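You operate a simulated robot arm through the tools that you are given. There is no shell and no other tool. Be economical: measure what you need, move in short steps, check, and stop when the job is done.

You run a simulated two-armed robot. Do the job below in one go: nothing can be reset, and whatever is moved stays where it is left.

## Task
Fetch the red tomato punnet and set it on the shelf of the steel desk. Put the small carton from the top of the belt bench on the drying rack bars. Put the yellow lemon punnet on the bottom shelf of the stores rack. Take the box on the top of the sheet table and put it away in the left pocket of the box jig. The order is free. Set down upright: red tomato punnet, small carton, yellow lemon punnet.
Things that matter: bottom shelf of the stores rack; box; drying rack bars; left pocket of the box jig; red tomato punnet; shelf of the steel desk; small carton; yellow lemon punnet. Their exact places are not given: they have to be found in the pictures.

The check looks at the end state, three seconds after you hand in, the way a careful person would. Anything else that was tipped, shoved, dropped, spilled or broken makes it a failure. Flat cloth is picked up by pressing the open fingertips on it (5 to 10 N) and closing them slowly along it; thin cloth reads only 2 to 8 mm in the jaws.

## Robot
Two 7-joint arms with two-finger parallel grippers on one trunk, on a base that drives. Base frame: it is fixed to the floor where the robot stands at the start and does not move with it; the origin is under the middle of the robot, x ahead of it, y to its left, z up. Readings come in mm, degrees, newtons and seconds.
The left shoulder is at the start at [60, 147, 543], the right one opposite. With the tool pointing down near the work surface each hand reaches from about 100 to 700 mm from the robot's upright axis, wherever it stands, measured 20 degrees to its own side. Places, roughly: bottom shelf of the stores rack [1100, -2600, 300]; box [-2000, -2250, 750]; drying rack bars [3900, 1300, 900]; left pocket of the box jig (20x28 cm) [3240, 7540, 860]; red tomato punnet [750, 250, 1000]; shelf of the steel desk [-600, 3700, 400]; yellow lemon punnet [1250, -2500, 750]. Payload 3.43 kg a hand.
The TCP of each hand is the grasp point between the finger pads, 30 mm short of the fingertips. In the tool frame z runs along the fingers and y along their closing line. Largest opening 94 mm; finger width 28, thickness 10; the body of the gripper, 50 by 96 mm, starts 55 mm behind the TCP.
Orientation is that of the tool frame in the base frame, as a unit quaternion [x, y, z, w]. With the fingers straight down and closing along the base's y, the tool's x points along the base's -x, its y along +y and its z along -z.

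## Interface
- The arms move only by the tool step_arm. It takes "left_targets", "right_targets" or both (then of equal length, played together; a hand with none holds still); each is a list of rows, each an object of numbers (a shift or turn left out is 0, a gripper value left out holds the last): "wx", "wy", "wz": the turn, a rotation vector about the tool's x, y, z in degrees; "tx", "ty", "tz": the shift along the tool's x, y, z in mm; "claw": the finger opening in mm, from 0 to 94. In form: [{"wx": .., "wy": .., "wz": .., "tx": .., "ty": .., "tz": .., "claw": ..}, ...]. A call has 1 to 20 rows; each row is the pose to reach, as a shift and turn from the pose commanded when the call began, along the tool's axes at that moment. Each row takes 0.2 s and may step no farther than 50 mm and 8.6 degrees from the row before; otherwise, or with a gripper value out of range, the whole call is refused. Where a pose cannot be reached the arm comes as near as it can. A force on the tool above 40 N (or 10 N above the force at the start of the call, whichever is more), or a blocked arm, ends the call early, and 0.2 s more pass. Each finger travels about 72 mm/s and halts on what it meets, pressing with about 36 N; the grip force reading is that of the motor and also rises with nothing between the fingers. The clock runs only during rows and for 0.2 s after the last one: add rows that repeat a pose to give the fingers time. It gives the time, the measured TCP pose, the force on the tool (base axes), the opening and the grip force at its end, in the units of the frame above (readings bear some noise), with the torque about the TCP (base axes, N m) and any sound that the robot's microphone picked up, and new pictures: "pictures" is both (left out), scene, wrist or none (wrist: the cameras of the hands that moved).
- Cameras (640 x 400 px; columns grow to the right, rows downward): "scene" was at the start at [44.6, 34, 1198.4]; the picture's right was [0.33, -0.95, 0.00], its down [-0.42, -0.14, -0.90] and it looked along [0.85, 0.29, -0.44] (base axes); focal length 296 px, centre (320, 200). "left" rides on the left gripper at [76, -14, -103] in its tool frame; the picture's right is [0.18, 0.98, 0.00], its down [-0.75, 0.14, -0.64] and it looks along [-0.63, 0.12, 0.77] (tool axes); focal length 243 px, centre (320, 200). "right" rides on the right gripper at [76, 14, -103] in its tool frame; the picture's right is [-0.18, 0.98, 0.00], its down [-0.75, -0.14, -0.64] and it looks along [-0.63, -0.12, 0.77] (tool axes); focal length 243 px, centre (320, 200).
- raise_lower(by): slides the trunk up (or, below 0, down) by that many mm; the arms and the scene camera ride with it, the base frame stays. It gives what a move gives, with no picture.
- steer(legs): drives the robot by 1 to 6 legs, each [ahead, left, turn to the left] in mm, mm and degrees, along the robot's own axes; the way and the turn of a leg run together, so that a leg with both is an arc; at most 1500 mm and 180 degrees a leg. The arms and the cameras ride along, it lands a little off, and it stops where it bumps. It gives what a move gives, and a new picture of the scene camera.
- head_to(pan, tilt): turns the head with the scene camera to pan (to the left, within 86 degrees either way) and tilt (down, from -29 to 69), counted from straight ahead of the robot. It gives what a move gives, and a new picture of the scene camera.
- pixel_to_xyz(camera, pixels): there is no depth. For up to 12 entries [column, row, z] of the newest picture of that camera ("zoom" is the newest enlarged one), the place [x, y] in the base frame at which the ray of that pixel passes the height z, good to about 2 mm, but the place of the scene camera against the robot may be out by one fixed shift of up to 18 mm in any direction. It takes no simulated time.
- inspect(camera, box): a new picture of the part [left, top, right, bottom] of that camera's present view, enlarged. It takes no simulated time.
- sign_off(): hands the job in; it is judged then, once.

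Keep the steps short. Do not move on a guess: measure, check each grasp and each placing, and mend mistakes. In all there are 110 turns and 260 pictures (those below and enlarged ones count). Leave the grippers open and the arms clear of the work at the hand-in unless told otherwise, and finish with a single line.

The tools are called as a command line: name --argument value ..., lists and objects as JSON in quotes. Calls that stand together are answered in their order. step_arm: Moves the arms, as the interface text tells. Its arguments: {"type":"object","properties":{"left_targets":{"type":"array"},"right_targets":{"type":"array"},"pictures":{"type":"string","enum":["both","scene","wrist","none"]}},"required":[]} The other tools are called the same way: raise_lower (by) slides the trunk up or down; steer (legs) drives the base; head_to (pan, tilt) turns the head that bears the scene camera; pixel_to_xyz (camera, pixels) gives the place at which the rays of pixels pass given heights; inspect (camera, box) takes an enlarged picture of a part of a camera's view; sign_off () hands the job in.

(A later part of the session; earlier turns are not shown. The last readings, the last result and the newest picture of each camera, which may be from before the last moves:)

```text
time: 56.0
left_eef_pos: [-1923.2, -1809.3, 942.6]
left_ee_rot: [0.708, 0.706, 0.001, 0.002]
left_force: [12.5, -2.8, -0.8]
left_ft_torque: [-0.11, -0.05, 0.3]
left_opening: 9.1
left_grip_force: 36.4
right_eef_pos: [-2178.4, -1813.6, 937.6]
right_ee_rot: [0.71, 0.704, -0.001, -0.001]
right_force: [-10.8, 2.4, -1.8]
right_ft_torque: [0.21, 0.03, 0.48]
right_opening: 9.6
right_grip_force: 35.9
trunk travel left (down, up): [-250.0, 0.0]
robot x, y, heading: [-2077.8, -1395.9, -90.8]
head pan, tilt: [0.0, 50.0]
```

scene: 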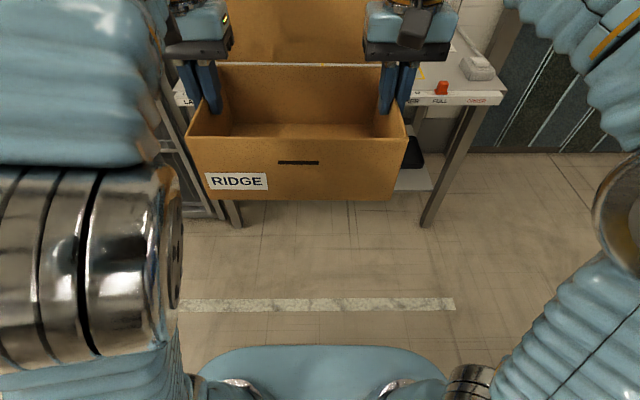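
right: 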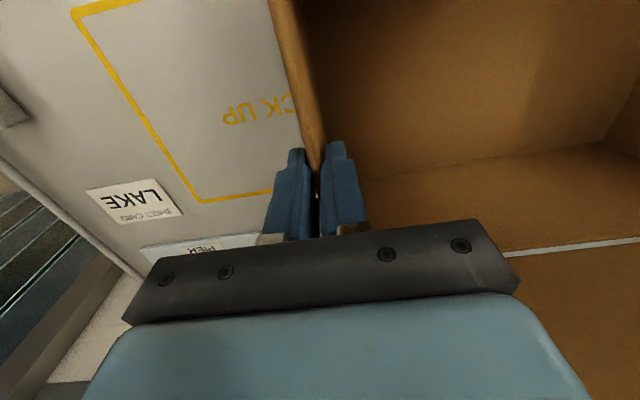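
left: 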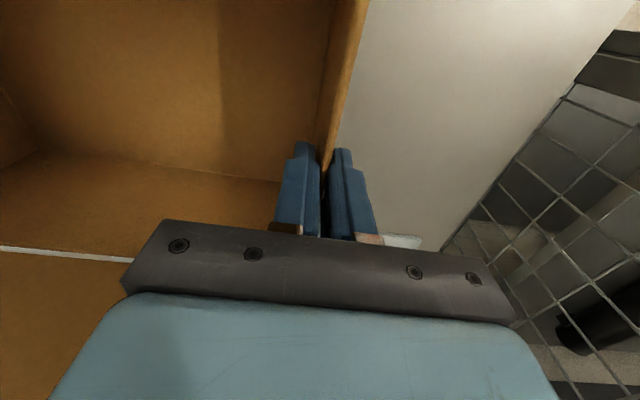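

The box is held firmly. Now I'll turn to face +x, drive to x ≈ −200, turn to +y and look up the aisle.

steer --legs '[[0, 0, 90.5], [1450, 0, 0], [430, 0, 0], [0, 0, 90]]'

head_to --pan 0 --tilt 12

```text
time: 73.2
left_eef_pos: [-349.7, -941.7, 943.8]
left_ee_rot: [0.723, -0.691, -0.003, 0.001]
left_force: [-30.6, 1.7, -1.0]
left_ft_torque: [-0.02, 0.03, 0.32]
left_opening: 9.0
left_grip_force: 36.5
right_eef_pos: [-96.8, -926.7, 937.6]
right_ee_rot: [0.722, -0.692, 0.001, -0.001]
right_force: [30.6, -0.4, -1.6]
right_ft_torque: [-0.02, -0.01, 0.5]
right_opening: 9.1
right_grip_force: 36.4
trunk travel left (down, up): [-250.0, 0.0]
robot x, y, heading: [-177.0, -1351.3, 92.4]
head pan, tilt: [0.0, 50.0]
```

scene: 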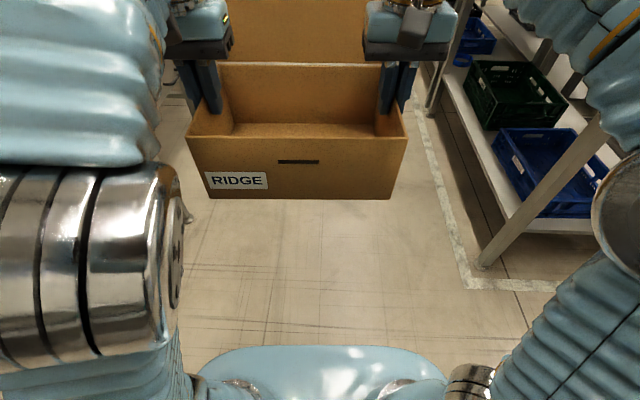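

```text
time: 74.2
left_eef_pos: [-350.8, -942.8, 943.0]
left_ee_rot: [0.723, -0.691, -0.004, 0.001]
left_force: [-2.4, 2.9, -1.9]
left_ft_torque: [0.11, 0.02, 0.25]
left_opening: 8.9
left_grip_force: 35.6
right_eef_pos: [-96.9, -925.4, 937.9]
right_ee_rot: [0.721, -0.693, 0.001, 0.0]
right_force: [2.0, -2.5, -1.7]
right_ft_torque: [-0.16, -0.01, 0.46]
right_opening: 9.3
right_grip_force: 35.9
trunk travel left (down, up): [-250.0, 0.0]
robot x, y, heading: [-180.0, -1349.8, 92.2]
head pan, tilt: [0.0, 12.0]
```

scene: 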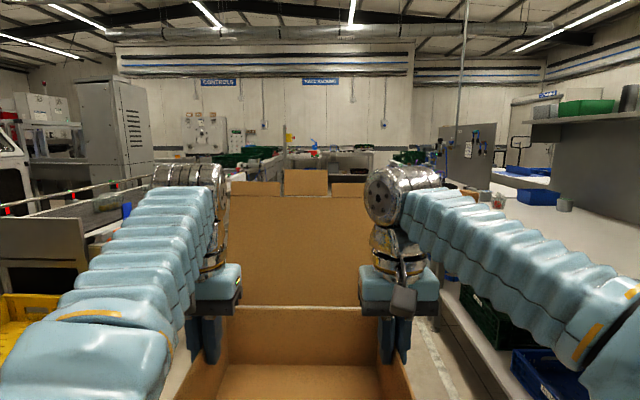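

The aisle ahead between the belt and the benches is clear. I'll straighten up and drive about 2.9 m along it.

steer --legs '[[0, 0, -2.2], [1450, 0, 0], [1450, 0, 0]]'

head_to --pan -50 --tilt 10

head_to --pan 40 --tilt 10

```text
time: 88.7
left_eef_pos: [-351.4, 1976.1, 942.3]
left_ee_rot: [0.718, -0.696, -0.003, 0.0]
left_force: [-7.4, 3.2, -1.6]
left_ft_torque: [-0.02, 0.01, 0.23]
left_opening: 8.9
left_grip_force: 36.3
right_eef_pos: [-98.9, 1987.5, 938.1]
right_ee_rot: [0.716, -0.698, 0.0, 0.0]
right_force: [6.0, -3.6, -1.0]
right_ft_torque: [-0.02, 0.0, 0.46]
right_opening: 9.0
right_grip_force: 36.0
trunk travel left (down, up): [-250.0, 0.0]
robot x, y, heading: [-183.8, 1566.8, 91.3]
head pan, tilt: [0.0, 12.0]
```

scene: 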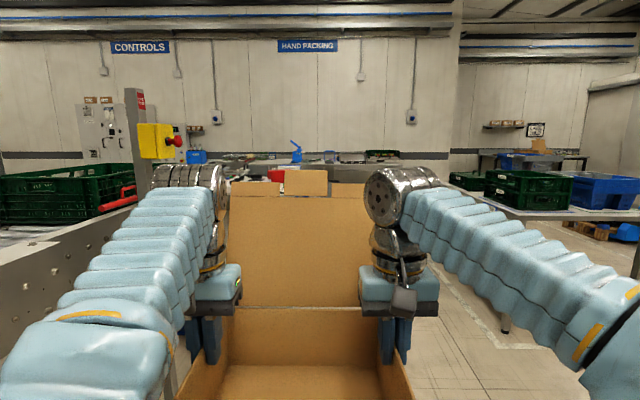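

```text
time: 89.8
left_eef_pos: [-351.9, 1976.4, 942.3]
left_ee_rot: [0.718, -0.696, -0.002, 0.0]
left_force: [-1.5, 2.6, -1.9]
left_ft_torque: [0.15, 0.01, 0.16]
left_opening: 9.2
left_grip_force: 35.9
right_eef_pos: [-97.2, 1988.7, 939.0]
right_ee_rot: [0.716, -0.698, 0.0, -0.001]
right_force: [0.6, -2.4, -0.2]
right_ft_torque: [-0.17, 0.01, 0.4]
right_opening: 9.4
right_grip_force: 35.7
trunk travel left (down, up): [-250.0, 0.0]
robot x, y, heading: [-185.6, 1566.4, 91.4]
head pan, tilt: [-50.0, 10.0]
```

scene: 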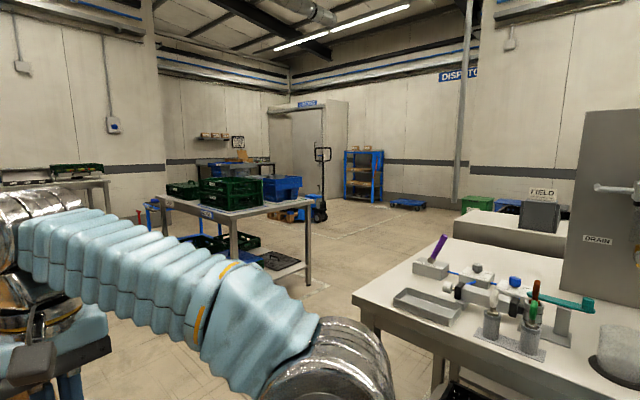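

```text
time: 91.5
left_eef_pos: [-352.4, 1976.0, 943.0]
left_ee_rot: [0.717, -0.697, -0.004, 0.001]
left_force: [-1.6, 2.9, -1.5]
left_ft_torque: [-0.06, 0.06, 0.25]
left_opening: 9.0
left_grip_force: 35.9
right_eef_pos: [-97.3, 1988.0, 938.0]
right_ee_rot: [0.715, -0.699, 0.0, -0.002]
right_force: [2.2, -2.4, -1.1]
right_ft_torque: [0.02, -0.01, 0.48]
right_opening: 9.1
right_grip_force: 36.1
trunk travel left (down, up): [-250.0, 0.0]
robot x, y, heading: [-187.9, 1566.7, 91.2]
head pan, tilt: [40.0, 10.0]
```

scene: 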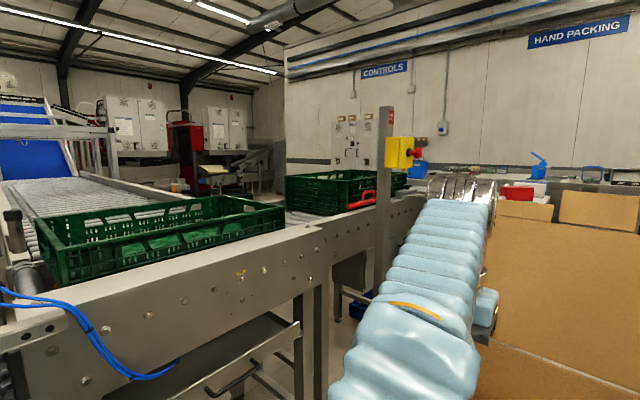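

The jig table should be near heading 60°, the far table seen behind the crate table. I'll measure the obstacles in that direction.

head_to --pan -45 --tilt 14

inspect --camera "scene" --box '[80, 80, 400, 280]'

```text
time: 93.1
left_eef_pos: [-352.9, 1976.1, 943.0]
left_ee_rot: [0.718, -0.697, -0.003, 0.001]
left_force: [-1.4, 2.5, -1.5]
left_ft_torque: [0.0, 0.01, 0.2]
left_opening: 9.2
left_grip_force: 36.1
right_eef_pos: [-97.2, 1988.8, 938.8]
right_ee_rot: [0.716, -0.698, 0.0, -0.001]
right_force: [1.8, -1.8, -1.2]
right_ft_torque: [-0.03, 0.01, 0.43]
right_opening: 9.0
right_grip_force: 35.9
trunk travel left (down, up): [-250.0, 0.0]
robot x, y, heading: [-187.5, 1568.5, 91.3]
head pan, tilt: [-45.0, 14.0]
```

scene: 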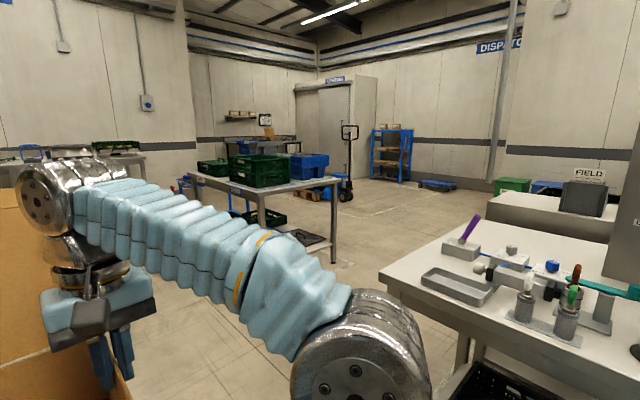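

```text
2.00 times, centred on (240, 180) of scene
```

zoom: 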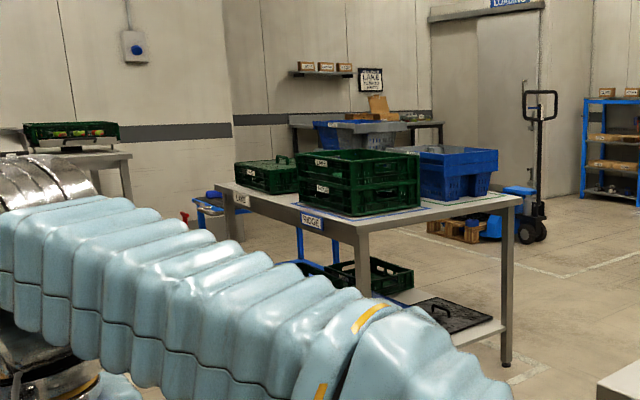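

pixel_to_xyz --camera "zoom" --pixels '[[505, 364, 0], [521, 200, 800], [360, 230, 800], [215, 186, 800], [380, 135, 850], [436, 155, 0], [530, 242, 0], [470, 240, 0], [640, 215, 0], [640, 375, 850], [520, 195, 850]]'

pixel_to_xyz --camera "scene" --pixels '[[380, 272, 850], [497, 195, 800], [440, 190, 0], [489, 203, 800]]'

```text
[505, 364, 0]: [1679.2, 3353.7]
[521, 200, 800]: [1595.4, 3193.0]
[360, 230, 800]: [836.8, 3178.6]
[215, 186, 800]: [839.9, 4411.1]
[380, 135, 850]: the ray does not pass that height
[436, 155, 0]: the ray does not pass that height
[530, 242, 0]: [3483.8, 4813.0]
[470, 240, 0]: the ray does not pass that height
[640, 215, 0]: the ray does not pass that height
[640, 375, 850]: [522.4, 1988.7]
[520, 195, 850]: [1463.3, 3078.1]
```

```text
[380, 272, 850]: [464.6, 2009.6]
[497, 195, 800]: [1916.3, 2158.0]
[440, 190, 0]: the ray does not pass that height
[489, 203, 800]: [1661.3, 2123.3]
```

The crate table spans x 840–1650, y 3200–4410, and the right bench ends at y ≈ 2000. I'll go through the gap at y ≈ 2600 to x ≈ 2200 and look again.

steer --legs '[[1040, 0, 0], [0, 0, -91.3], [1400, 0, 0], [1000, 0, 0], [0, 0, 80]]'

head_to --pan -30 --tilt 10

head_to --pan 0 --tilt 5

```text
time: 117.1
left_eef_pos: [2134.9, 3032.3, 942.9]
left_ee_rot: [-0.645, 0.764, 0.003, -0.001]
left_force: [-1.7, 2.8, -1.9]
left_ft_torque: [-0.03, 0.02, 0.18]
left_opening: 9.0
left_grip_force: 36.5
right_eef_pos: [2386.6, 2993.5, 938.3]
right_ee_rot: [-0.643, 0.766, 0.0, 0.001]
right_force: [1.3, -2.0, -1.5]
right_ft_torque: [-0.05, 0.04, 0.4]
right_opening: 9.1
right_grip_force: 36.5
trunk travel left (down, up): [-250.0, 0.0]
robot x, y, heading: [2216.0, 2599.9, 80.0]
head pan, tilt: [-45.0, 14.0]
```

scene: 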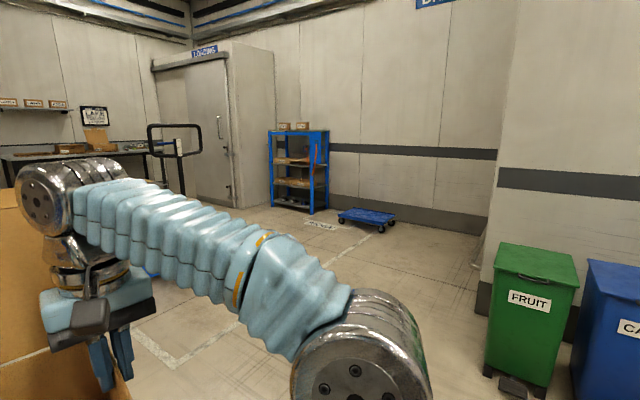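

```text
time: 117.9
left_eef_pos: [2133.5, 3032.1, 944.0]
left_ee_rot: [-0.645, 0.764, 0.003, -0.002]
left_force: [-0.1, 2.0, -1.2]
left_ft_torque: [-0.04, -0.02, 0.15]
left_opening: 9.1
left_grip_force: 36.2
right_eef_pos: [2385.9, 2994.2, 938.6]
right_ee_rot: [-0.643, 0.766, 0.001, 0.001]
right_force: [-0.6, -1.9, -2.1]
right_ft_torque: [0.0, 0.04, 0.31]
right_opening: 9.2
right_grip_force: 36.0
trunk travel left (down, up): [-250.0, 0.0]
robot x, y, heading: [2218.6, 2602.7, 80.1]
head pan, tilt: [-30.0, 10.0]
```

scene: 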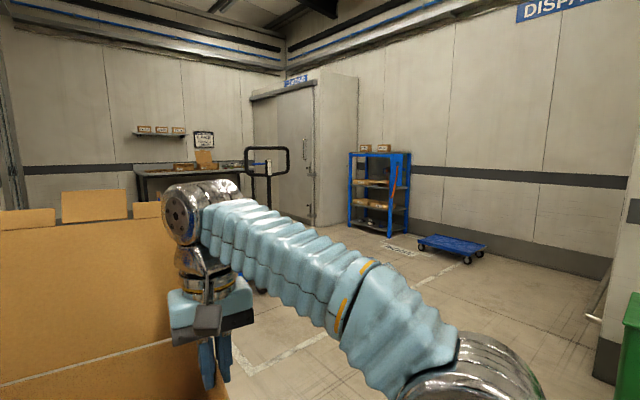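

```text
time: 118.8
left_eef_pos: [2134.3, 3031.5, 942.4]
left_ee_rot: [-0.644, 0.765, 0.003, 0.0]
left_force: [-0.1, 2.1, -1.3]
left_ft_torque: [0.13, -0.01, 0.14]
left_opening: 9.2
left_grip_force: 35.2
right_eef_pos: [2385.9, 2993.6, 938.2]
right_ee_rot: [-0.643, 0.766, 0.001, 0.001]
right_force: [-0.1, -2.2, -1.3]
right_ft_torque: [-0.2, 0.09, 0.35]
right_opening: 9.0
right_grip_force: 36.0
trunk travel left (down, up): [-250.0, 0.0]
robot x, y, heading: [2219.1, 2600.1, 80.3]
head pan, tilt: [0.0, 5.0]
```

scene: 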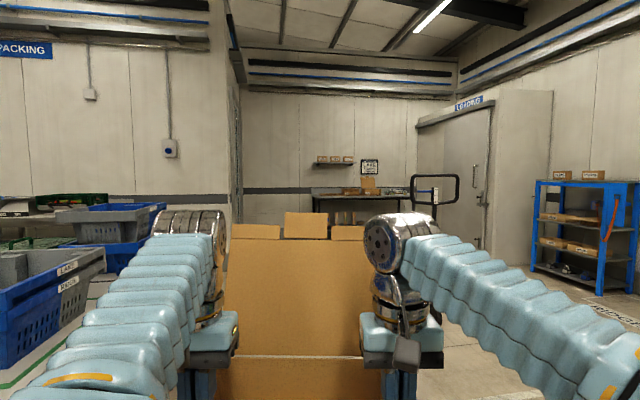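

The lid hides the floor ahead. I'll turn the body right so I can look past it to the left.

steer --legs '[[0, 0, -75]]'

head_to --pan 70 --tilt 20

```text
time: 122.5
left_eef_pos: [2613.6, 2789.4, 943.2]
left_ee_rot: [-0.046, 0.999, 0.003, 0.002]
left_force: [2.7, 1.7, -1.3]
left_ft_torque: [0.0, -0.01, 0.17]
left_opening: 8.9
left_grip_force: 36.2
right_eef_pos: [2641.1, 2536.8, 937.5]
right_ee_rot: [-0.044, 0.999, 0.0, 0.001]
right_force: [-2.4, -1.0, -2.2]
right_ft_torque: [0.01, 0.04, 0.36]
right_opening: 9.3
right_grip_force: 36.0
trunk travel left (down, up): [-250.0, 0.0]
robot x, y, heading: [2212.8, 2597.2, 5.1]
head pan, tilt: [0.0, 5.0]
```

scene: 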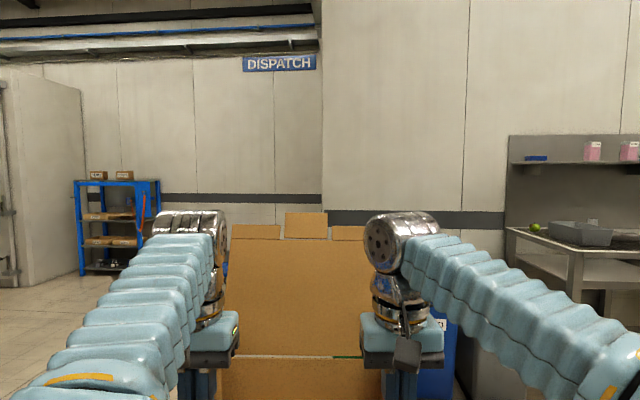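

```text
time: 123.9
left_eef_pos: [2612.7, 2789.8, 942.7]
left_ee_rot: [-0.047, 0.999, 0.003, 0.001]
left_force: [2.2, 0.4, -1.2]
left_ft_torque: [0.0, -0.17, 0.14]
left_opening: 9.1
left_grip_force: 36.2
right_eef_pos: [2642.1, 2534.8, 938.3]
right_ee_rot: [-0.044, 0.999, -0.001, 0.002]
right_force: [-1.6, -1.2, -0.7]
right_ft_torque: [0.0, 0.19, 0.36]
right_opening: 9.2
right_grip_force: 35.8
trunk travel left (down, up): [-250.0, 0.0]
robot x, y, heading: [2214.0, 2596.0, 5.1]
head pan, tilt: [70.0, 20.0]
```

scene: 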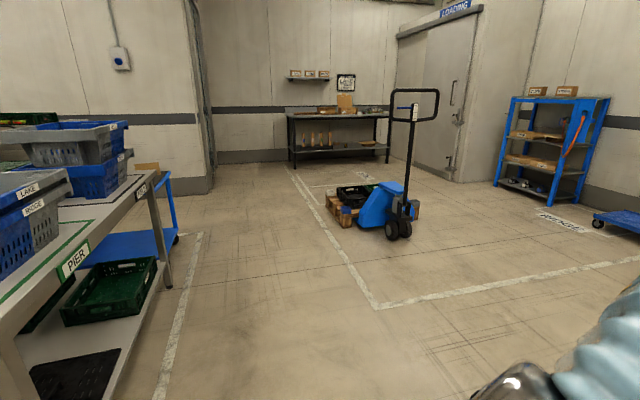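

pixel_to_xyz --camera "scene" --pixels '[[398, 239, 0], [345, 229, 0], [327, 203, 0], [293, 166, 0], [388, 163, 0], [178, 242, 0], [168, 288, 0], [212, 192, 0], [344, 107, 860], [289, 117, 860]]'

inspect --camera "scene" --box '[260, 50, 420, 150]'

```text
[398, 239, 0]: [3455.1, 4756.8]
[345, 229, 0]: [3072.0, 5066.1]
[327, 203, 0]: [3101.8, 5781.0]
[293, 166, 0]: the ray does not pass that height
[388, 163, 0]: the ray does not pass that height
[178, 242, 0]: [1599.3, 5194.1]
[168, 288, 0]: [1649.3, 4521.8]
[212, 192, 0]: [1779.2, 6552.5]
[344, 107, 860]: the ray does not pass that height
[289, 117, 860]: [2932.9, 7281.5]
```

```text
4.00 times, centred on (340, 100) of scene
```

zoom: 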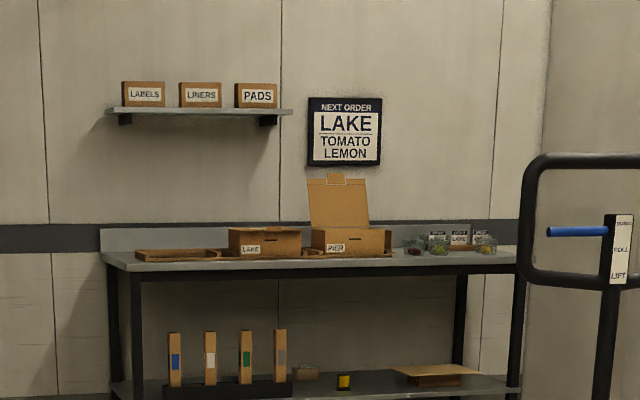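

The left jig pocket is the empty low wooden tray at zoom (180,255). Route: north at x ≈ 2400, left of the pallet (x ≥ 3070), then slide right to x ≈ 3240 at y ≈ 6450.

steer --legs '[[0, 0, 85], [1450, -190, 0], [1450, 0, 0], [950, 0, 0], [0, -830, 0]]'

head_to --pan 35 --tilt 18

```text
time: 149.9
left_eef_pos: [2938.0, 6830.9, 941.3]
left_ee_rot: [0.725, -0.689, -0.002, 0.001]
left_force: [0.0, 2.1, -1.6]
left_ft_torque: [-0.02, -0.04, 0.12]
left_opening: 9.2
left_grip_force: 36.3
right_eef_pos: [3190.9, 6847.6, 937.8]
right_ee_rot: [0.722, -0.692, -0.001, -0.002]
right_force: [0.3, -1.9, -1.6]
right_ft_torque: [0.0, 0.01, 0.35]
right_opening: 8.8
right_grip_force: 36.0
trunk travel left (down, up): [-250.0, 0.0]
robot x, y, heading: [3109.7, 6424.4, 92.8]
head pan, tilt: [70.0, 20.0]
```

scene: 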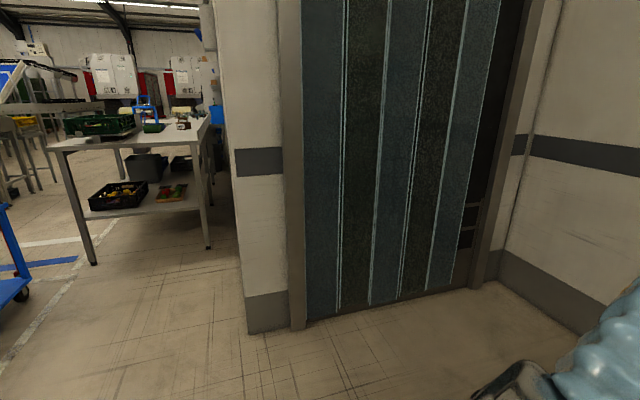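

```text
time: 150.9
left_eef_pos: [2936.9, 6830.3, 940.8]
left_ee_rot: [0.724, -0.69, -0.002, 0.0]
left_force: [0.3, 0.5, -1.3]
left_ft_torque: [0.07, 0.01, 0.08]
left_opening: 9.3
left_grip_force: 36.4
right_eef_pos: [3192.0, 6846.5, 938.1]
right_ee_rot: [0.722, -0.692, 0.0, -0.002]
right_force: [0.1, -1.6, -0.8]
right_ft_torque: [-0.08, 0.0, 0.3]
right_opening: 9.0
right_grip_force: 35.8
trunk travel left (down, up): [-250.0, 0.0]
robot x, y, heading: [3109.3, 6424.4, 92.4]
head pan, tilt: [35.0, 18.0]
```

scene: 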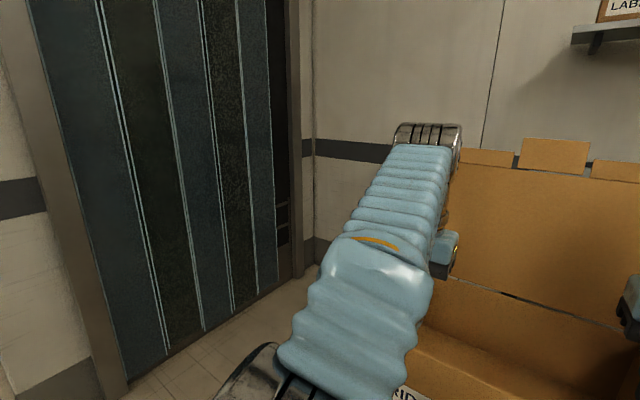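

The lid blocks my view again, so I'll turn the body right and look at the jig over the left side.

steer --legs '[[0, 0, -72]]'

head_to --pan 66 --tilt 20

inspect --camera "scene" --box '[200, 80, 520, 280]'

```text
time: 154.5
left_eef_pos: [3447.4, 6710.4, 942.2]
left_ee_rot: [-0.173, 0.985, 0.003, 0.002]
left_force: [1.9, 0.5, -1.7]
left_ft_torque: [-0.04, 0.03, 0.14]
left_opening: 9.3
left_grip_force: 35.7
right_eef_pos: [3538.5, 6472.3, 937.8]
right_ee_rot: [-0.172, 0.985, 0.0, 0.0]
right_force: [-1.1, -0.6, -1.0]
right_ft_torque: [-0.01, 0.0, 0.32]
right_opening: 9.2
right_grip_force: 36.0
trunk travel left (down, up): [-250.0, 0.0]
robot x, y, heading: [3109.7, 6428.7, 20.0]
head pan, tilt: [35.0, 18.0]
```

scene: 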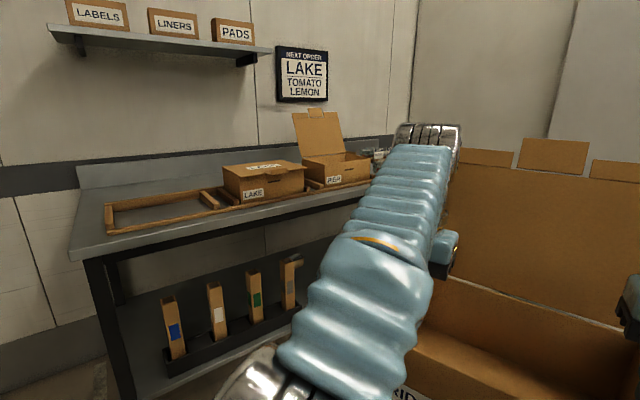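

```text
time: 155.4
left_eef_pos: [3447.2, 6709.8, 943.5]
left_ee_rot: [-0.174, 0.985, 0.003, 0.001]
left_force: [1.5, 0.9, -2.1]
left_ft_torque: [0.03, -0.04, 0.06]
left_opening: 8.8
left_grip_force: 35.9
right_eef_pos: [3537.8, 6471.8, 938.6]
right_ee_rot: [-0.172, 0.985, -0.001, -0.001]
right_force: [-1.9, -0.4, -0.9]
right_ft_torque: [-0.03, 0.14, 0.28]
right_opening: 9.4
right_grip_force: 36.0
trunk travel left (down, up): [-250.0, 0.0]
robot x, y, heading: [3106.5, 6423.3, 19.7]
head pan, tilt: [66.0, 20.0]
```

scene: 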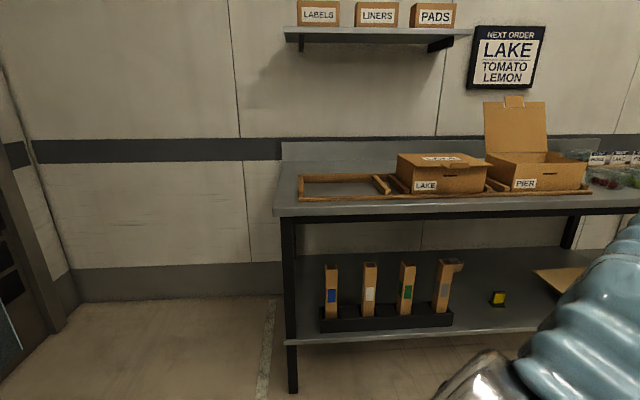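

```text
2.00 times, centred on (360, 180) of scene
```

zoom: 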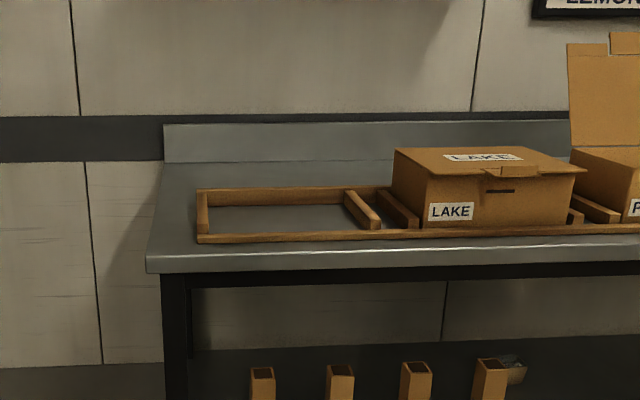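

pixel_to_xyz --camera "zoom" --pixels '[[199, 243, 850], [420, 238, 850], [207, 234, 850], [362, 229, 850], [210, 206, 850], [343, 203, 850], [147, 262, 850], [199, 243, 800], [147, 262, 800], [640, 233, 850], [425, 228, 850], [570, 222, 850]]'

pixel_to_xyz --camera "scene" --pixels '[[293, 391, 0], [274, 210, 850], [274, 210, 830], [274, 210, 870]]'

```text
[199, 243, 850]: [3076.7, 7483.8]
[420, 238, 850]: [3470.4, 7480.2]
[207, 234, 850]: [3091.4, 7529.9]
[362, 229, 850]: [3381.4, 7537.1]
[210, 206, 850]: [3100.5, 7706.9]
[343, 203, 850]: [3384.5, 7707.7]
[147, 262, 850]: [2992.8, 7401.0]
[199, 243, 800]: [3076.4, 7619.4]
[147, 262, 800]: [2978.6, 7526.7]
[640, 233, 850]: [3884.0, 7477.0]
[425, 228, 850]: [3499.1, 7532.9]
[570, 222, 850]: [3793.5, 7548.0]
```

```text
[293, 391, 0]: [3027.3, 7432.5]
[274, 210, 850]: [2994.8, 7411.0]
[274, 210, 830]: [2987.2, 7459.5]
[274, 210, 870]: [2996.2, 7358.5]
```

The pocket is a low wooden frame, inner x ≈ 3096–3382, far inner edge y ≈ 7707, on a top near z 850. Reach will be tight, so I'll check how big my own base is.

head_to --pan 50 --tilt 69

head_to --pan 0 --tilt 69

```text
time: 156.6
left_eef_pos: [3445.9, 6710.5, 943.3]
left_ee_rot: [-0.174, 0.985, 0.004, 0.001]
left_force: [1.2, 0.9, -2.6]
left_ft_torque: [-0.02, -0.03, 0.03]
left_opening: 8.8
left_grip_force: 36.1
right_eef_pos: [3537.2, 6471.9, 938.5]
right_ee_rot: [-0.172, 0.985, 0.0, 0.001]
right_force: [-1.2, -0.9, -1.3]
right_ft_torque: [-0.02, 0.06, 0.31]
right_opening: 9.1
right_grip_force: 36.5
trunk travel left (down, up): [-250.0, 0.0]
robot x, y, heading: [3111.3, 6421.4, 20.0]
head pan, tilt: [50.0, 68.8]
```

scene: 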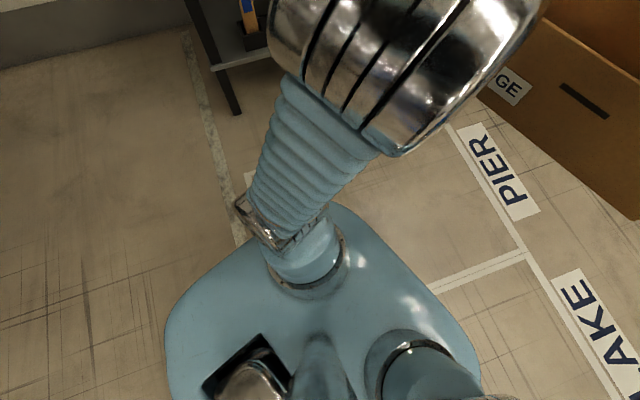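

```text
time: 157.8
left_eef_pos: [3446.7, 6710.7, 942.9]
left_ee_rot: [-0.173, 0.985, 0.003, 0.002]
left_force: [1.0, -0.1, -1.3]
left_ft_torque: [0.03, 0.04, 0.1]
left_opening: 9.3
left_grip_force: 36.1
right_eef_pos: [3539.9, 6472.0, 937.6]
right_ee_rot: [-0.172, 0.985, -0.001, 0.001]
right_force: [-2.1, -0.7, -1.5]
right_ft_torque: [-0.02, 0.01, 0.27]
right_opening: 9.3
right_grip_force: 36.4
trunk travel left (down, up): [-250.0, 0.0]
robot x, y, heading: [3110.1, 6425.6, 20.0]
head pan, tilt: [0.0, 68.8]
```

scene: 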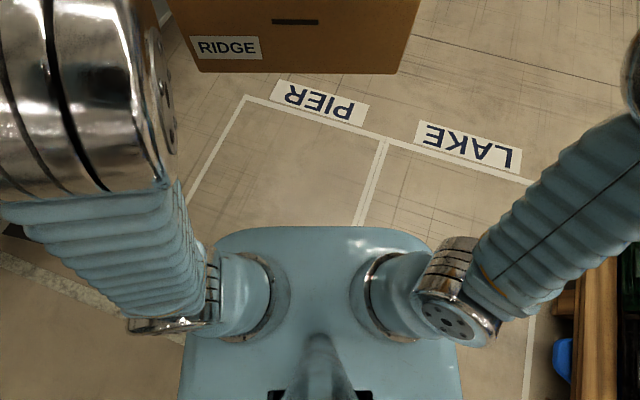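

My base front is about 260–300 mm ahead of my axis, so I can stand near y ≈ 7120. I'll raise the box, turn to face the table and drive to y ≈ 6850 to measure with the wrist cameras.

step_arm --left_targets '[{"tz": -15}, {"tz": -30}, {"tz": -46}]' --right_targets '[{"tz": -17}, {"tz": -34}, {"tz": -51}]' --pictures "none"

steer --legs '[[0, 0, 70], [0, -156, 0], [430, 0, 0]]'

inspect --camera "left" --box '[0, 0, 640, 400]'

inspect --camera "right" --box '[0, 0, 640, 400]'

```text
time: 158.6
left_eef_pos: [3445.5, 6710.5, 988.4]
left_ee_rot: [-0.175, 0.985, 0.002, 0.001]
left_force: [3.9, 4.0, -1.0]
left_ft_torque: [-0.37, 1.0, 0.6]
left_opening: 9.2
left_grip_force: 36.0
right_eef_pos: [3540.6, 6473.1, 979.2]
right_ee_rot: [-0.172, 0.985, -0.002, -0.008]
right_force: [-3.6, -5.0, -1.1]
right_ft_torque: [0.4, -1.02, 0.77]
right_opening: 9.3
right_grip_force: 35.9
right hand out of reach, approached as far as the arm can: row 3
trunk travel left (down, up): [-250.0, 0.0]
robot x, y, heading: [3109.5, 6424.1, 19.7]
head pan, tilt: [0.0, 68.8]
```

```text
time: 165.2
left_eef_pos: [3127.1, 7263.5, 987.2]
left_ee_rot: [-0.701, 0.713, 0.003, 0.0]
left_force: [-14.9, 4.8, -1.2]
left_ft_torque: [-0.02, 0.01, 0.57]
left_opening: 9.4
left_grip_force: 36.5
right_eef_pos: [3380.6, 7267.2, 979.1]
right_ee_rot: [-0.7, 0.714, -0.007, -0.005]
right_force: [15.0, -5.1, -1.8]
right_ft_torque: [-0.02, 0.02, 0.71]
right_opening: 9.1
right_grip_force: 35.9
trunk travel left (down, up): [-250.0, 0.0]
robot x, y, heading: [3269.5, 6846.2, 89.1]
head pan, tilt: [0.0, 68.8]
```

scene: 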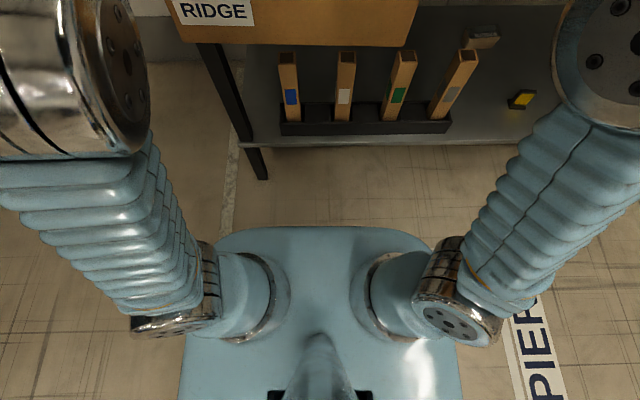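

```text
1.00 times, centred on (320, 200) of left (not enlarged: the box is as wide or as high as the picture)
```

zoom: 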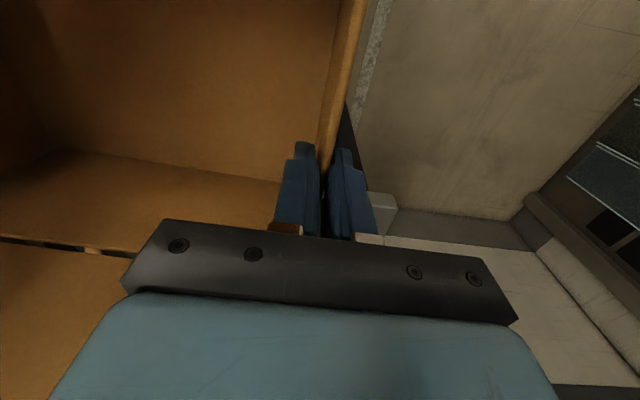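

```text
1.00 times, centred on (320, 200) of right (not enlarged: the box is as wide or as high as the picture)
```

zoom: 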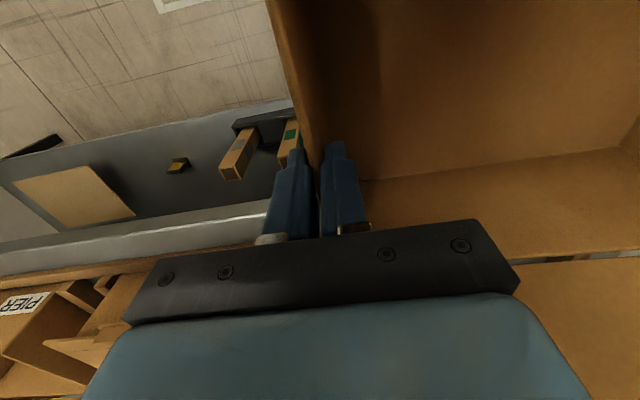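

inspect --camera "right" --box '[0, 180, 280, 355]'

pixel_to_xyz --camera "zoom" --pixels '[[150, 214, 850], [100, 223, 850], [100, 262, 850]]'

inspect --camera "left" --box '[300, 100, 460, 260]'

```text
2.29 times, centred on (140, 268) of right
```

zoom: 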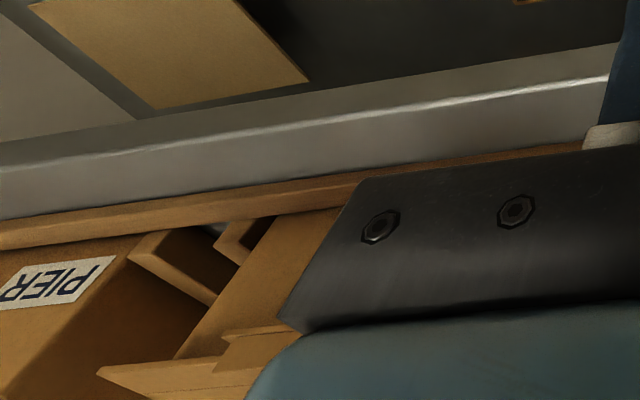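

```text
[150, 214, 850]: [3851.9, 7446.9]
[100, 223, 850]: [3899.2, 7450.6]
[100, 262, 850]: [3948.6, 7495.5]
```

```text
2.50 times, centred on (380, 180) of left
```

zoom: 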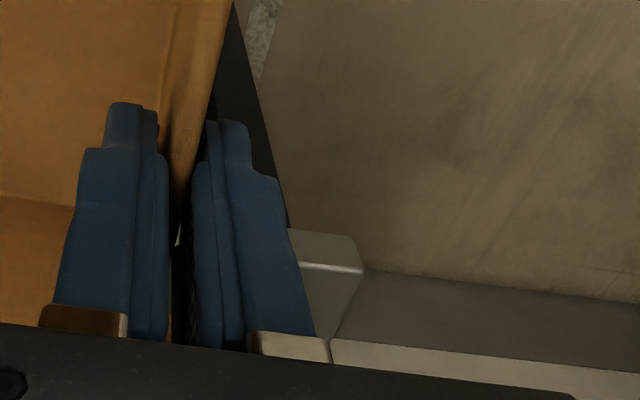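

pixel_to_xyz --camera "zoom" --pixels '[[363, 271, 830], [363, 271, 850], [363, 271, 870], [300, 265, 850]]'

inspect --camera "right" --box '[0, 180, 280, 355]'

pixel_to_xyz --camera "zoom" --pixels '[[150, 148, 830], [150, 148, 850], [150, 148, 870], [150, 201, 830], [150, 201, 850], [150, 201, 870], [450, 155, 850], [600, 80, 850], [200, 305, 870], [275, 218, 870], [145, 232, 870]]'

```text
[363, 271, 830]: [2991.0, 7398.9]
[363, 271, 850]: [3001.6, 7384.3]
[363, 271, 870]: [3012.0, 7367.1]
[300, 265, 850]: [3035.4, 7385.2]
```

```text
2.29 times, centred on (140, 268) of right
```

zoom: 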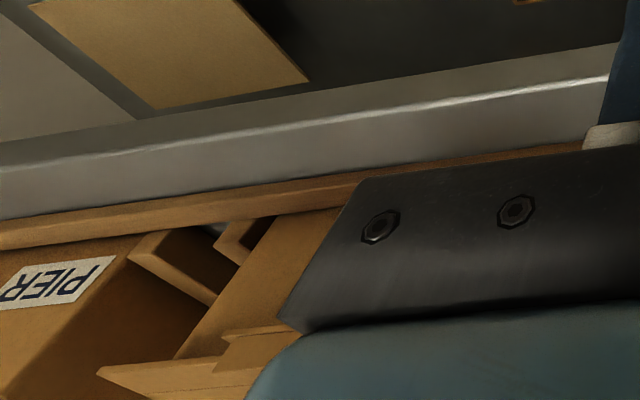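

```text
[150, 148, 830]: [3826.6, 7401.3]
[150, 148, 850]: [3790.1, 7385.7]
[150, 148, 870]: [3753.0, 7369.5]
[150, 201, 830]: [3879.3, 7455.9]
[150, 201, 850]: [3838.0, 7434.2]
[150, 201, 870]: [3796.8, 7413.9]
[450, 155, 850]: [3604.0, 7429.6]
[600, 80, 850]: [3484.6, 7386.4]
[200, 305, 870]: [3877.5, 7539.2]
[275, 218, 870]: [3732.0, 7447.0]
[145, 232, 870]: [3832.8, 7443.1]
```

To pin the table height I need a second viewpoint, so I'll back up 120 mm and re-measure the table edge with the same wrist cameras.

steer --legs '[[-120, 0, 0]]'

inspect --camera "right" --box '[0, 180, 280, 355]'

inspect --camera "left" --box '[300, 140, 620, 340]'

```text
time: 166.4
left_eef_pos: [3124.4, 7141.4, 988.5]
left_ee_rot: [-0.702, 0.713, 0.003, 0.0]
left_force: [-1.5, 5.1, -2.4]
left_ft_torque: [0.21, 0.04, 0.52]
left_opening: 9.3
left_grip_force: 36.6
right_eef_pos: [3378.2, 7145.6, 977.8]
right_ee_rot: [-0.7, 0.714, -0.007, -0.004]
right_force: [0.8, -5.1, -1.3]
right_ft_torque: [-0.28, 0.01, 0.76]
right_opening: 9.3
right_grip_force: 35.7
trunk travel left (down, up): [-250.0, 0.0]
robot x, y, heading: [3269.8, 6726.7, 89.1]
head pan, tilt: [0.0, 68.8]
```

scene: 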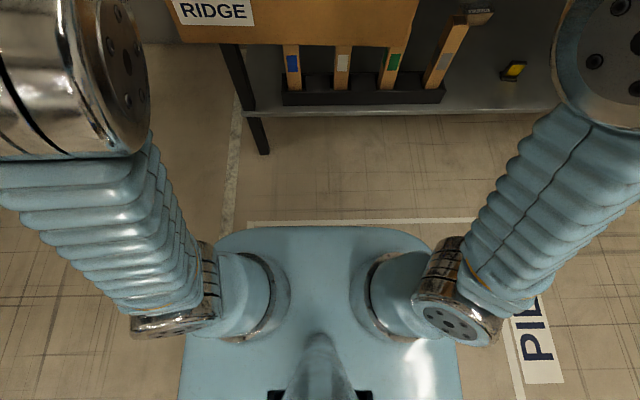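

```text
2.29 times, centred on (140, 268) of right
```

zoom: 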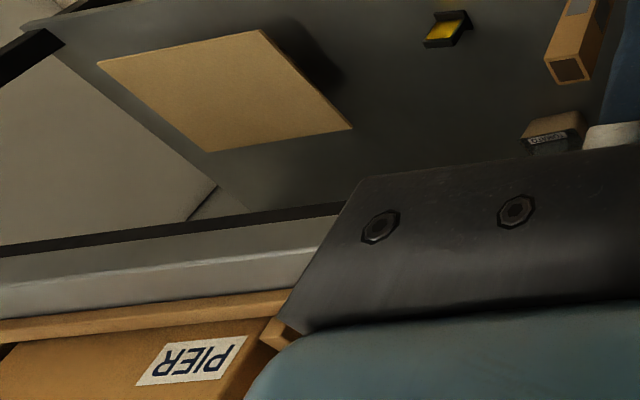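

```text
2.00 times, centred on (460, 240) of left
```

zoom: 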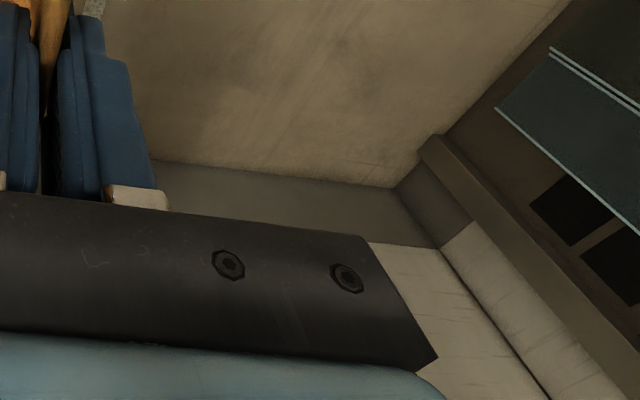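

inspect --camera "right" --box '[0, 240, 160, 340]'

pixel_to_xyz --camera "zoom" --pixels '[[240, 165, 830], [240, 165, 850], [240, 165, 870], [240, 165, 890]]'

```text
4.00 times, centred on (80, 290) of right
```

zoom: 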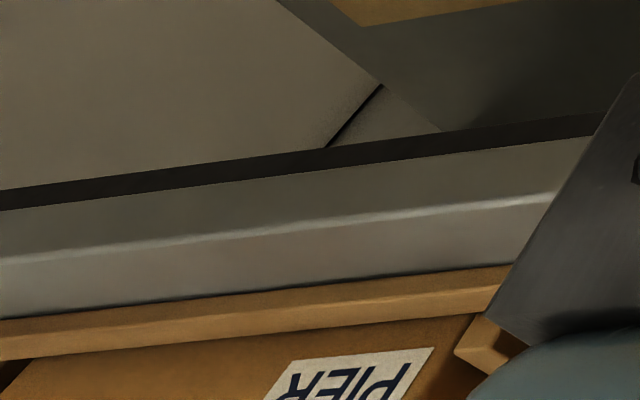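

```text
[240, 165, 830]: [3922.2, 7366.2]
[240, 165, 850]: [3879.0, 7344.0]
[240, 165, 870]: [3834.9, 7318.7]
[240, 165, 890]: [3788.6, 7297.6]
```

pixel_to_xyz --camera "zoom" --pixels '[[240, 232, 830], [240, 232, 850], [240, 232, 870], [240, 232, 890], [240, 292, 850], [240, 292, 870], [240, 292, 830], [450, 275, 850], [450, 208, 830], [450, 208, 850], [450, 208, 870]]'

```text
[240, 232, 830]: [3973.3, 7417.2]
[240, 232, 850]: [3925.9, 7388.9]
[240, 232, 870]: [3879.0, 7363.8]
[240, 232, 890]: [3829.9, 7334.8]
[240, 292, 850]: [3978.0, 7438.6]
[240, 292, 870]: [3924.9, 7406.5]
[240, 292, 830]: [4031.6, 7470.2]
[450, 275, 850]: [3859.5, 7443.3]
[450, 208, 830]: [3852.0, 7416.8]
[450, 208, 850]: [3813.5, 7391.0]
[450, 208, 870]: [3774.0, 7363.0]
```

Triangulated: table top z ≈ 858, front edge y ≈ 7379, jig front strip y ≈ 7425. The pocket centre is then about (3238, 7543), which agrees with the hint. To clear the strips I'll tilt the box 12° (far side up) and raise it, testing the reach here in the open.

step_arm --left_targets '[{"wy": -3}, {"wy": -6}, {"wy": -9, "tz": -5}, {"wy": -12, "tz": -10}, {"wy": -12, "tz": -16}, {"wy": -12, "tz": -16, "tx": -15}, {"wy": -12, "tz": -16, "tx": -30}, {"wy": -12, "tz": -16, "tx": -45}, {"wy": -12, "tz": -16, "tx": -45}]' --right_targets '[{"wy": -3}, {"wy": -6}, {"wy": -9, "tz": -9}, {"wy": -12, "tz": -17}, {"wy": -12, "tz": -26}, {"wy": -12, "tz": -26, "tx": -15}, {"wy": -12, "tz": -26, "tx": -30}, {"wy": -12, "tz": -26, "tx": -45}, {"wy": -12, "tz": -26, "tx": -45}]'

```text
time: 168.4
left_eef_pos: [3124.9, 7186.9, 1003.4]
left_ee_rot: [-0.698, 0.708, 0.077, 0.074]
left_force: [-11.9, 5.2, -0.4]
left_ft_torque: [0.03, -0.07, 0.43]
left_opening: 9.0
left_grip_force: 36.2
right_eef_pos: [3380.5, 7190.0, 1004.5]
right_ee_rot: [-0.697, 0.711, 0.065, 0.07]
right_force: [11.2, -4.4, -2.7]
right_ft_torque: [-0.09, -0.13, 0.68]
right_opening: 9.4
right_grip_force: 36.0
trunk travel left (down, up): [-250.0, 0.0]
robot x, y, heading: [3269.8, 6726.2, 88.8]
head pan, tilt: [0.0, 68.8]
```

scene: 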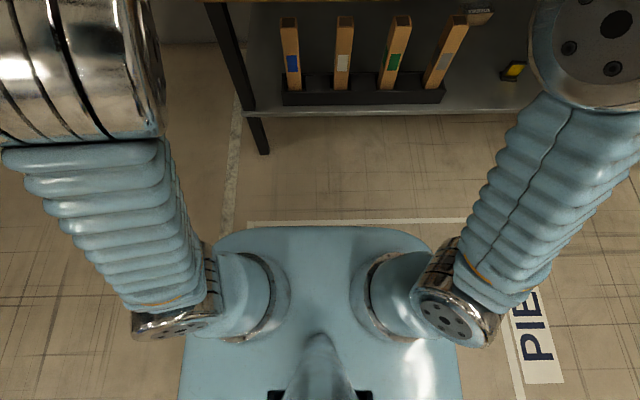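
right: 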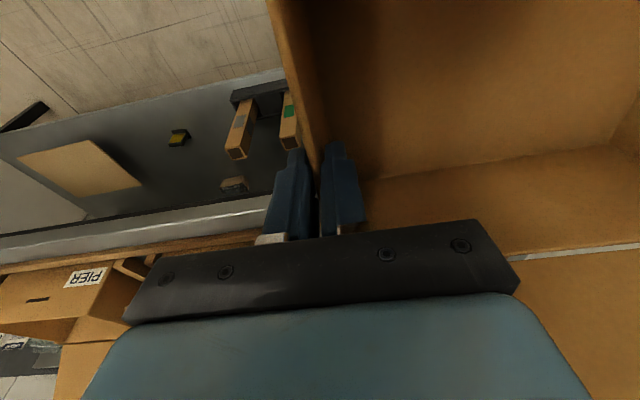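
left: 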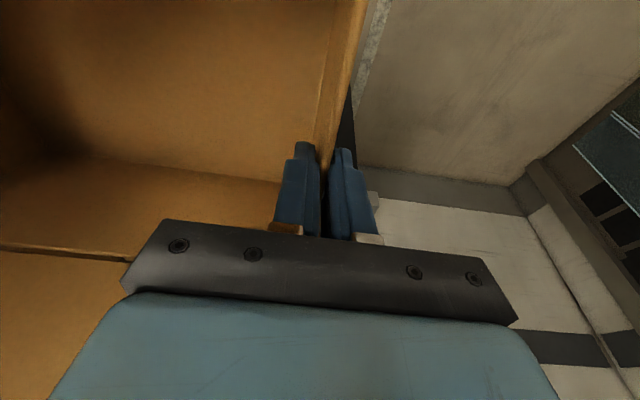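

Reach is fine at z 1004 with the tilt. I'll raise 12 more, then drive forward most of the way and check.

step_arm --left_targets '[{"tx": -1.2, "tz": -6}, {"tx": -2.5, "tz": -11.7}]' --right_targets '[{"tx": -1.2, "tz": -6}, {"tx": -2.5, "tz": -11.7}]' --pictures "none"

steer --legs '[[0, 5, 1.2], [280, 0, 0]]'

inspect --camera "left" --box '[240, 0, 640, 250]'

```text
time: 169.0
left_eef_pos: [3125.4, 7187.8, 1016.7]
left_ee_rot: [-0.697, 0.709, 0.077, 0.074]
left_force: [-10.5, 4.9, -0.3]
left_ft_torque: [-0.24, -0.07, 0.56]
left_opening: 9.2
left_grip_force: 36.1
right_eef_pos: [3380.6, 7190.2, 1015.9]
right_ee_rot: [-0.697, 0.711, 0.066, 0.07]
right_force: [10.5, -5.1, -2.3]
right_ft_torque: [0.16, -0.13, 0.65]
right_opening: 9.4
right_grip_force: 36.6
trunk travel left (down, up): [-250.0, 0.0]
robot x, y, heading: [3267.9, 6728.4, 88.8]
head pan, tilt: [0.0, 68.8]
```

```text
time: 171.3
left_eef_pos: [3106.9, 7457.1, 1016.2]
left_ee_rot: [0.707, -0.699, -0.078, -0.074]
left_force: [-8.8, 3.0, -0.7]
left_ft_torque: [-0.01, -0.08, 0.47]
left_opening: 9.4
left_grip_force: 36.1
right_eef_pos: [3361.7, 7467.6, 1015.3]
right_ee_rot: [0.706, -0.701, -0.067, -0.068]
right_force: [9.2, -4.3, -2.2]
right_ft_torque: [-0.07, -0.15, 0.58]
right_opening: 9.1
right_grip_force: 36.0
trunk travel left (down, up): [-250.0, 0.0]
robot x, y, heading: [3261.9, 7002.4, 90.2]
head pan, tilt: [0.0, 68.8]
```

scene: 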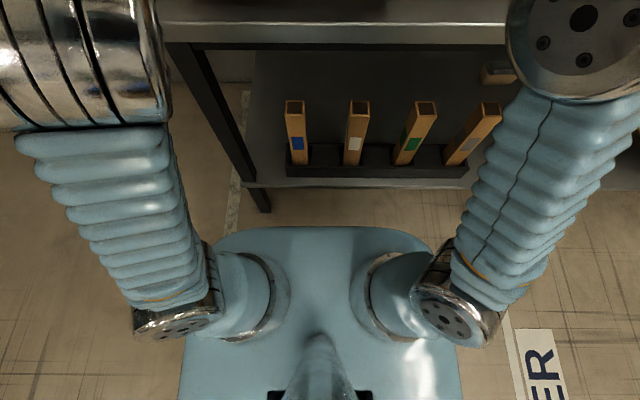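

```text
1.60 times, centred on (440, 125) of left
```

zoom: 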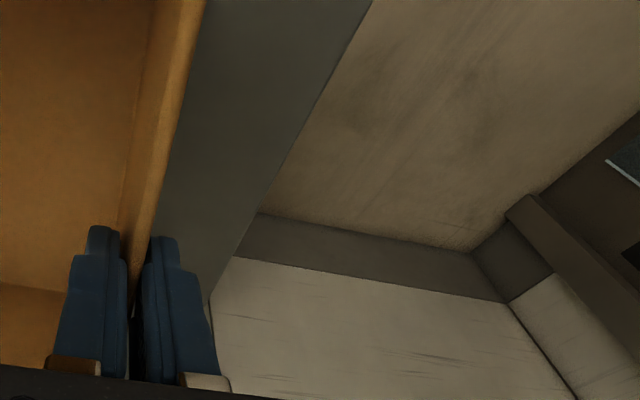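

inspect --camera "right" --box '[0, 0, 400, 250]'

inspect --camera "left" --box '[300, 0, 460, 100]'

```text
1.60 times, centred on (200, 125) of right
```

zoom: 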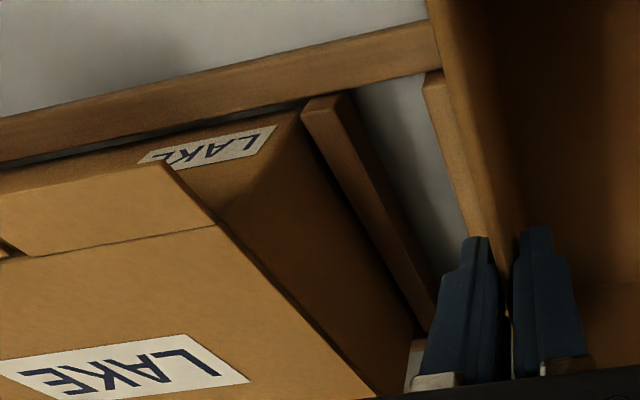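

```text
4.00 times, centred on (380, 50) of left
```

zoom: 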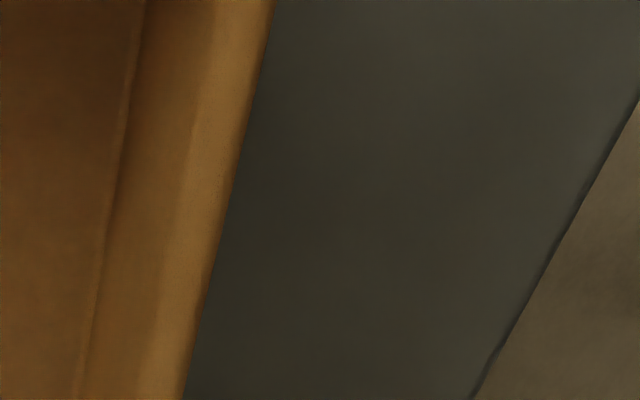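

inspect --camera "right" --box '[140, 0, 300, 100]'

pixel_to_xyz --camera "zoom" --pixels '[[500, 193, 858], [500, 193, 878], [200, 247, 878], [310, 230, 878], [570, 300, 878], [200, 100, 858], [400, 60, 878]]'

```text
4.00 times, centred on (220, 50) of right
```

zoom: 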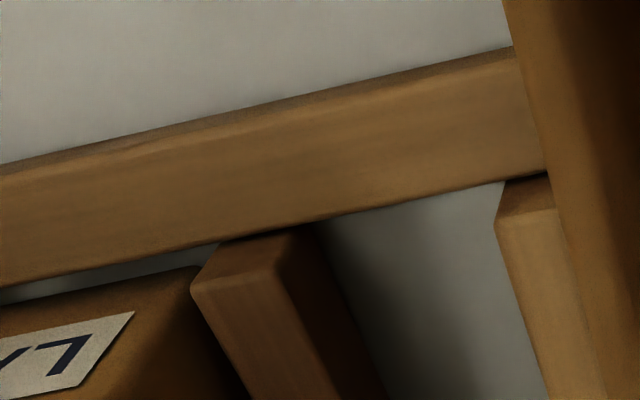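

```text
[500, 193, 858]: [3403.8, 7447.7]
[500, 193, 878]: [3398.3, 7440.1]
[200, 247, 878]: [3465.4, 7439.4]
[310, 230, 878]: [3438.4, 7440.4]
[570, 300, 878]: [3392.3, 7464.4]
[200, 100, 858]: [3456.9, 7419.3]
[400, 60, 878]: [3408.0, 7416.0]
```

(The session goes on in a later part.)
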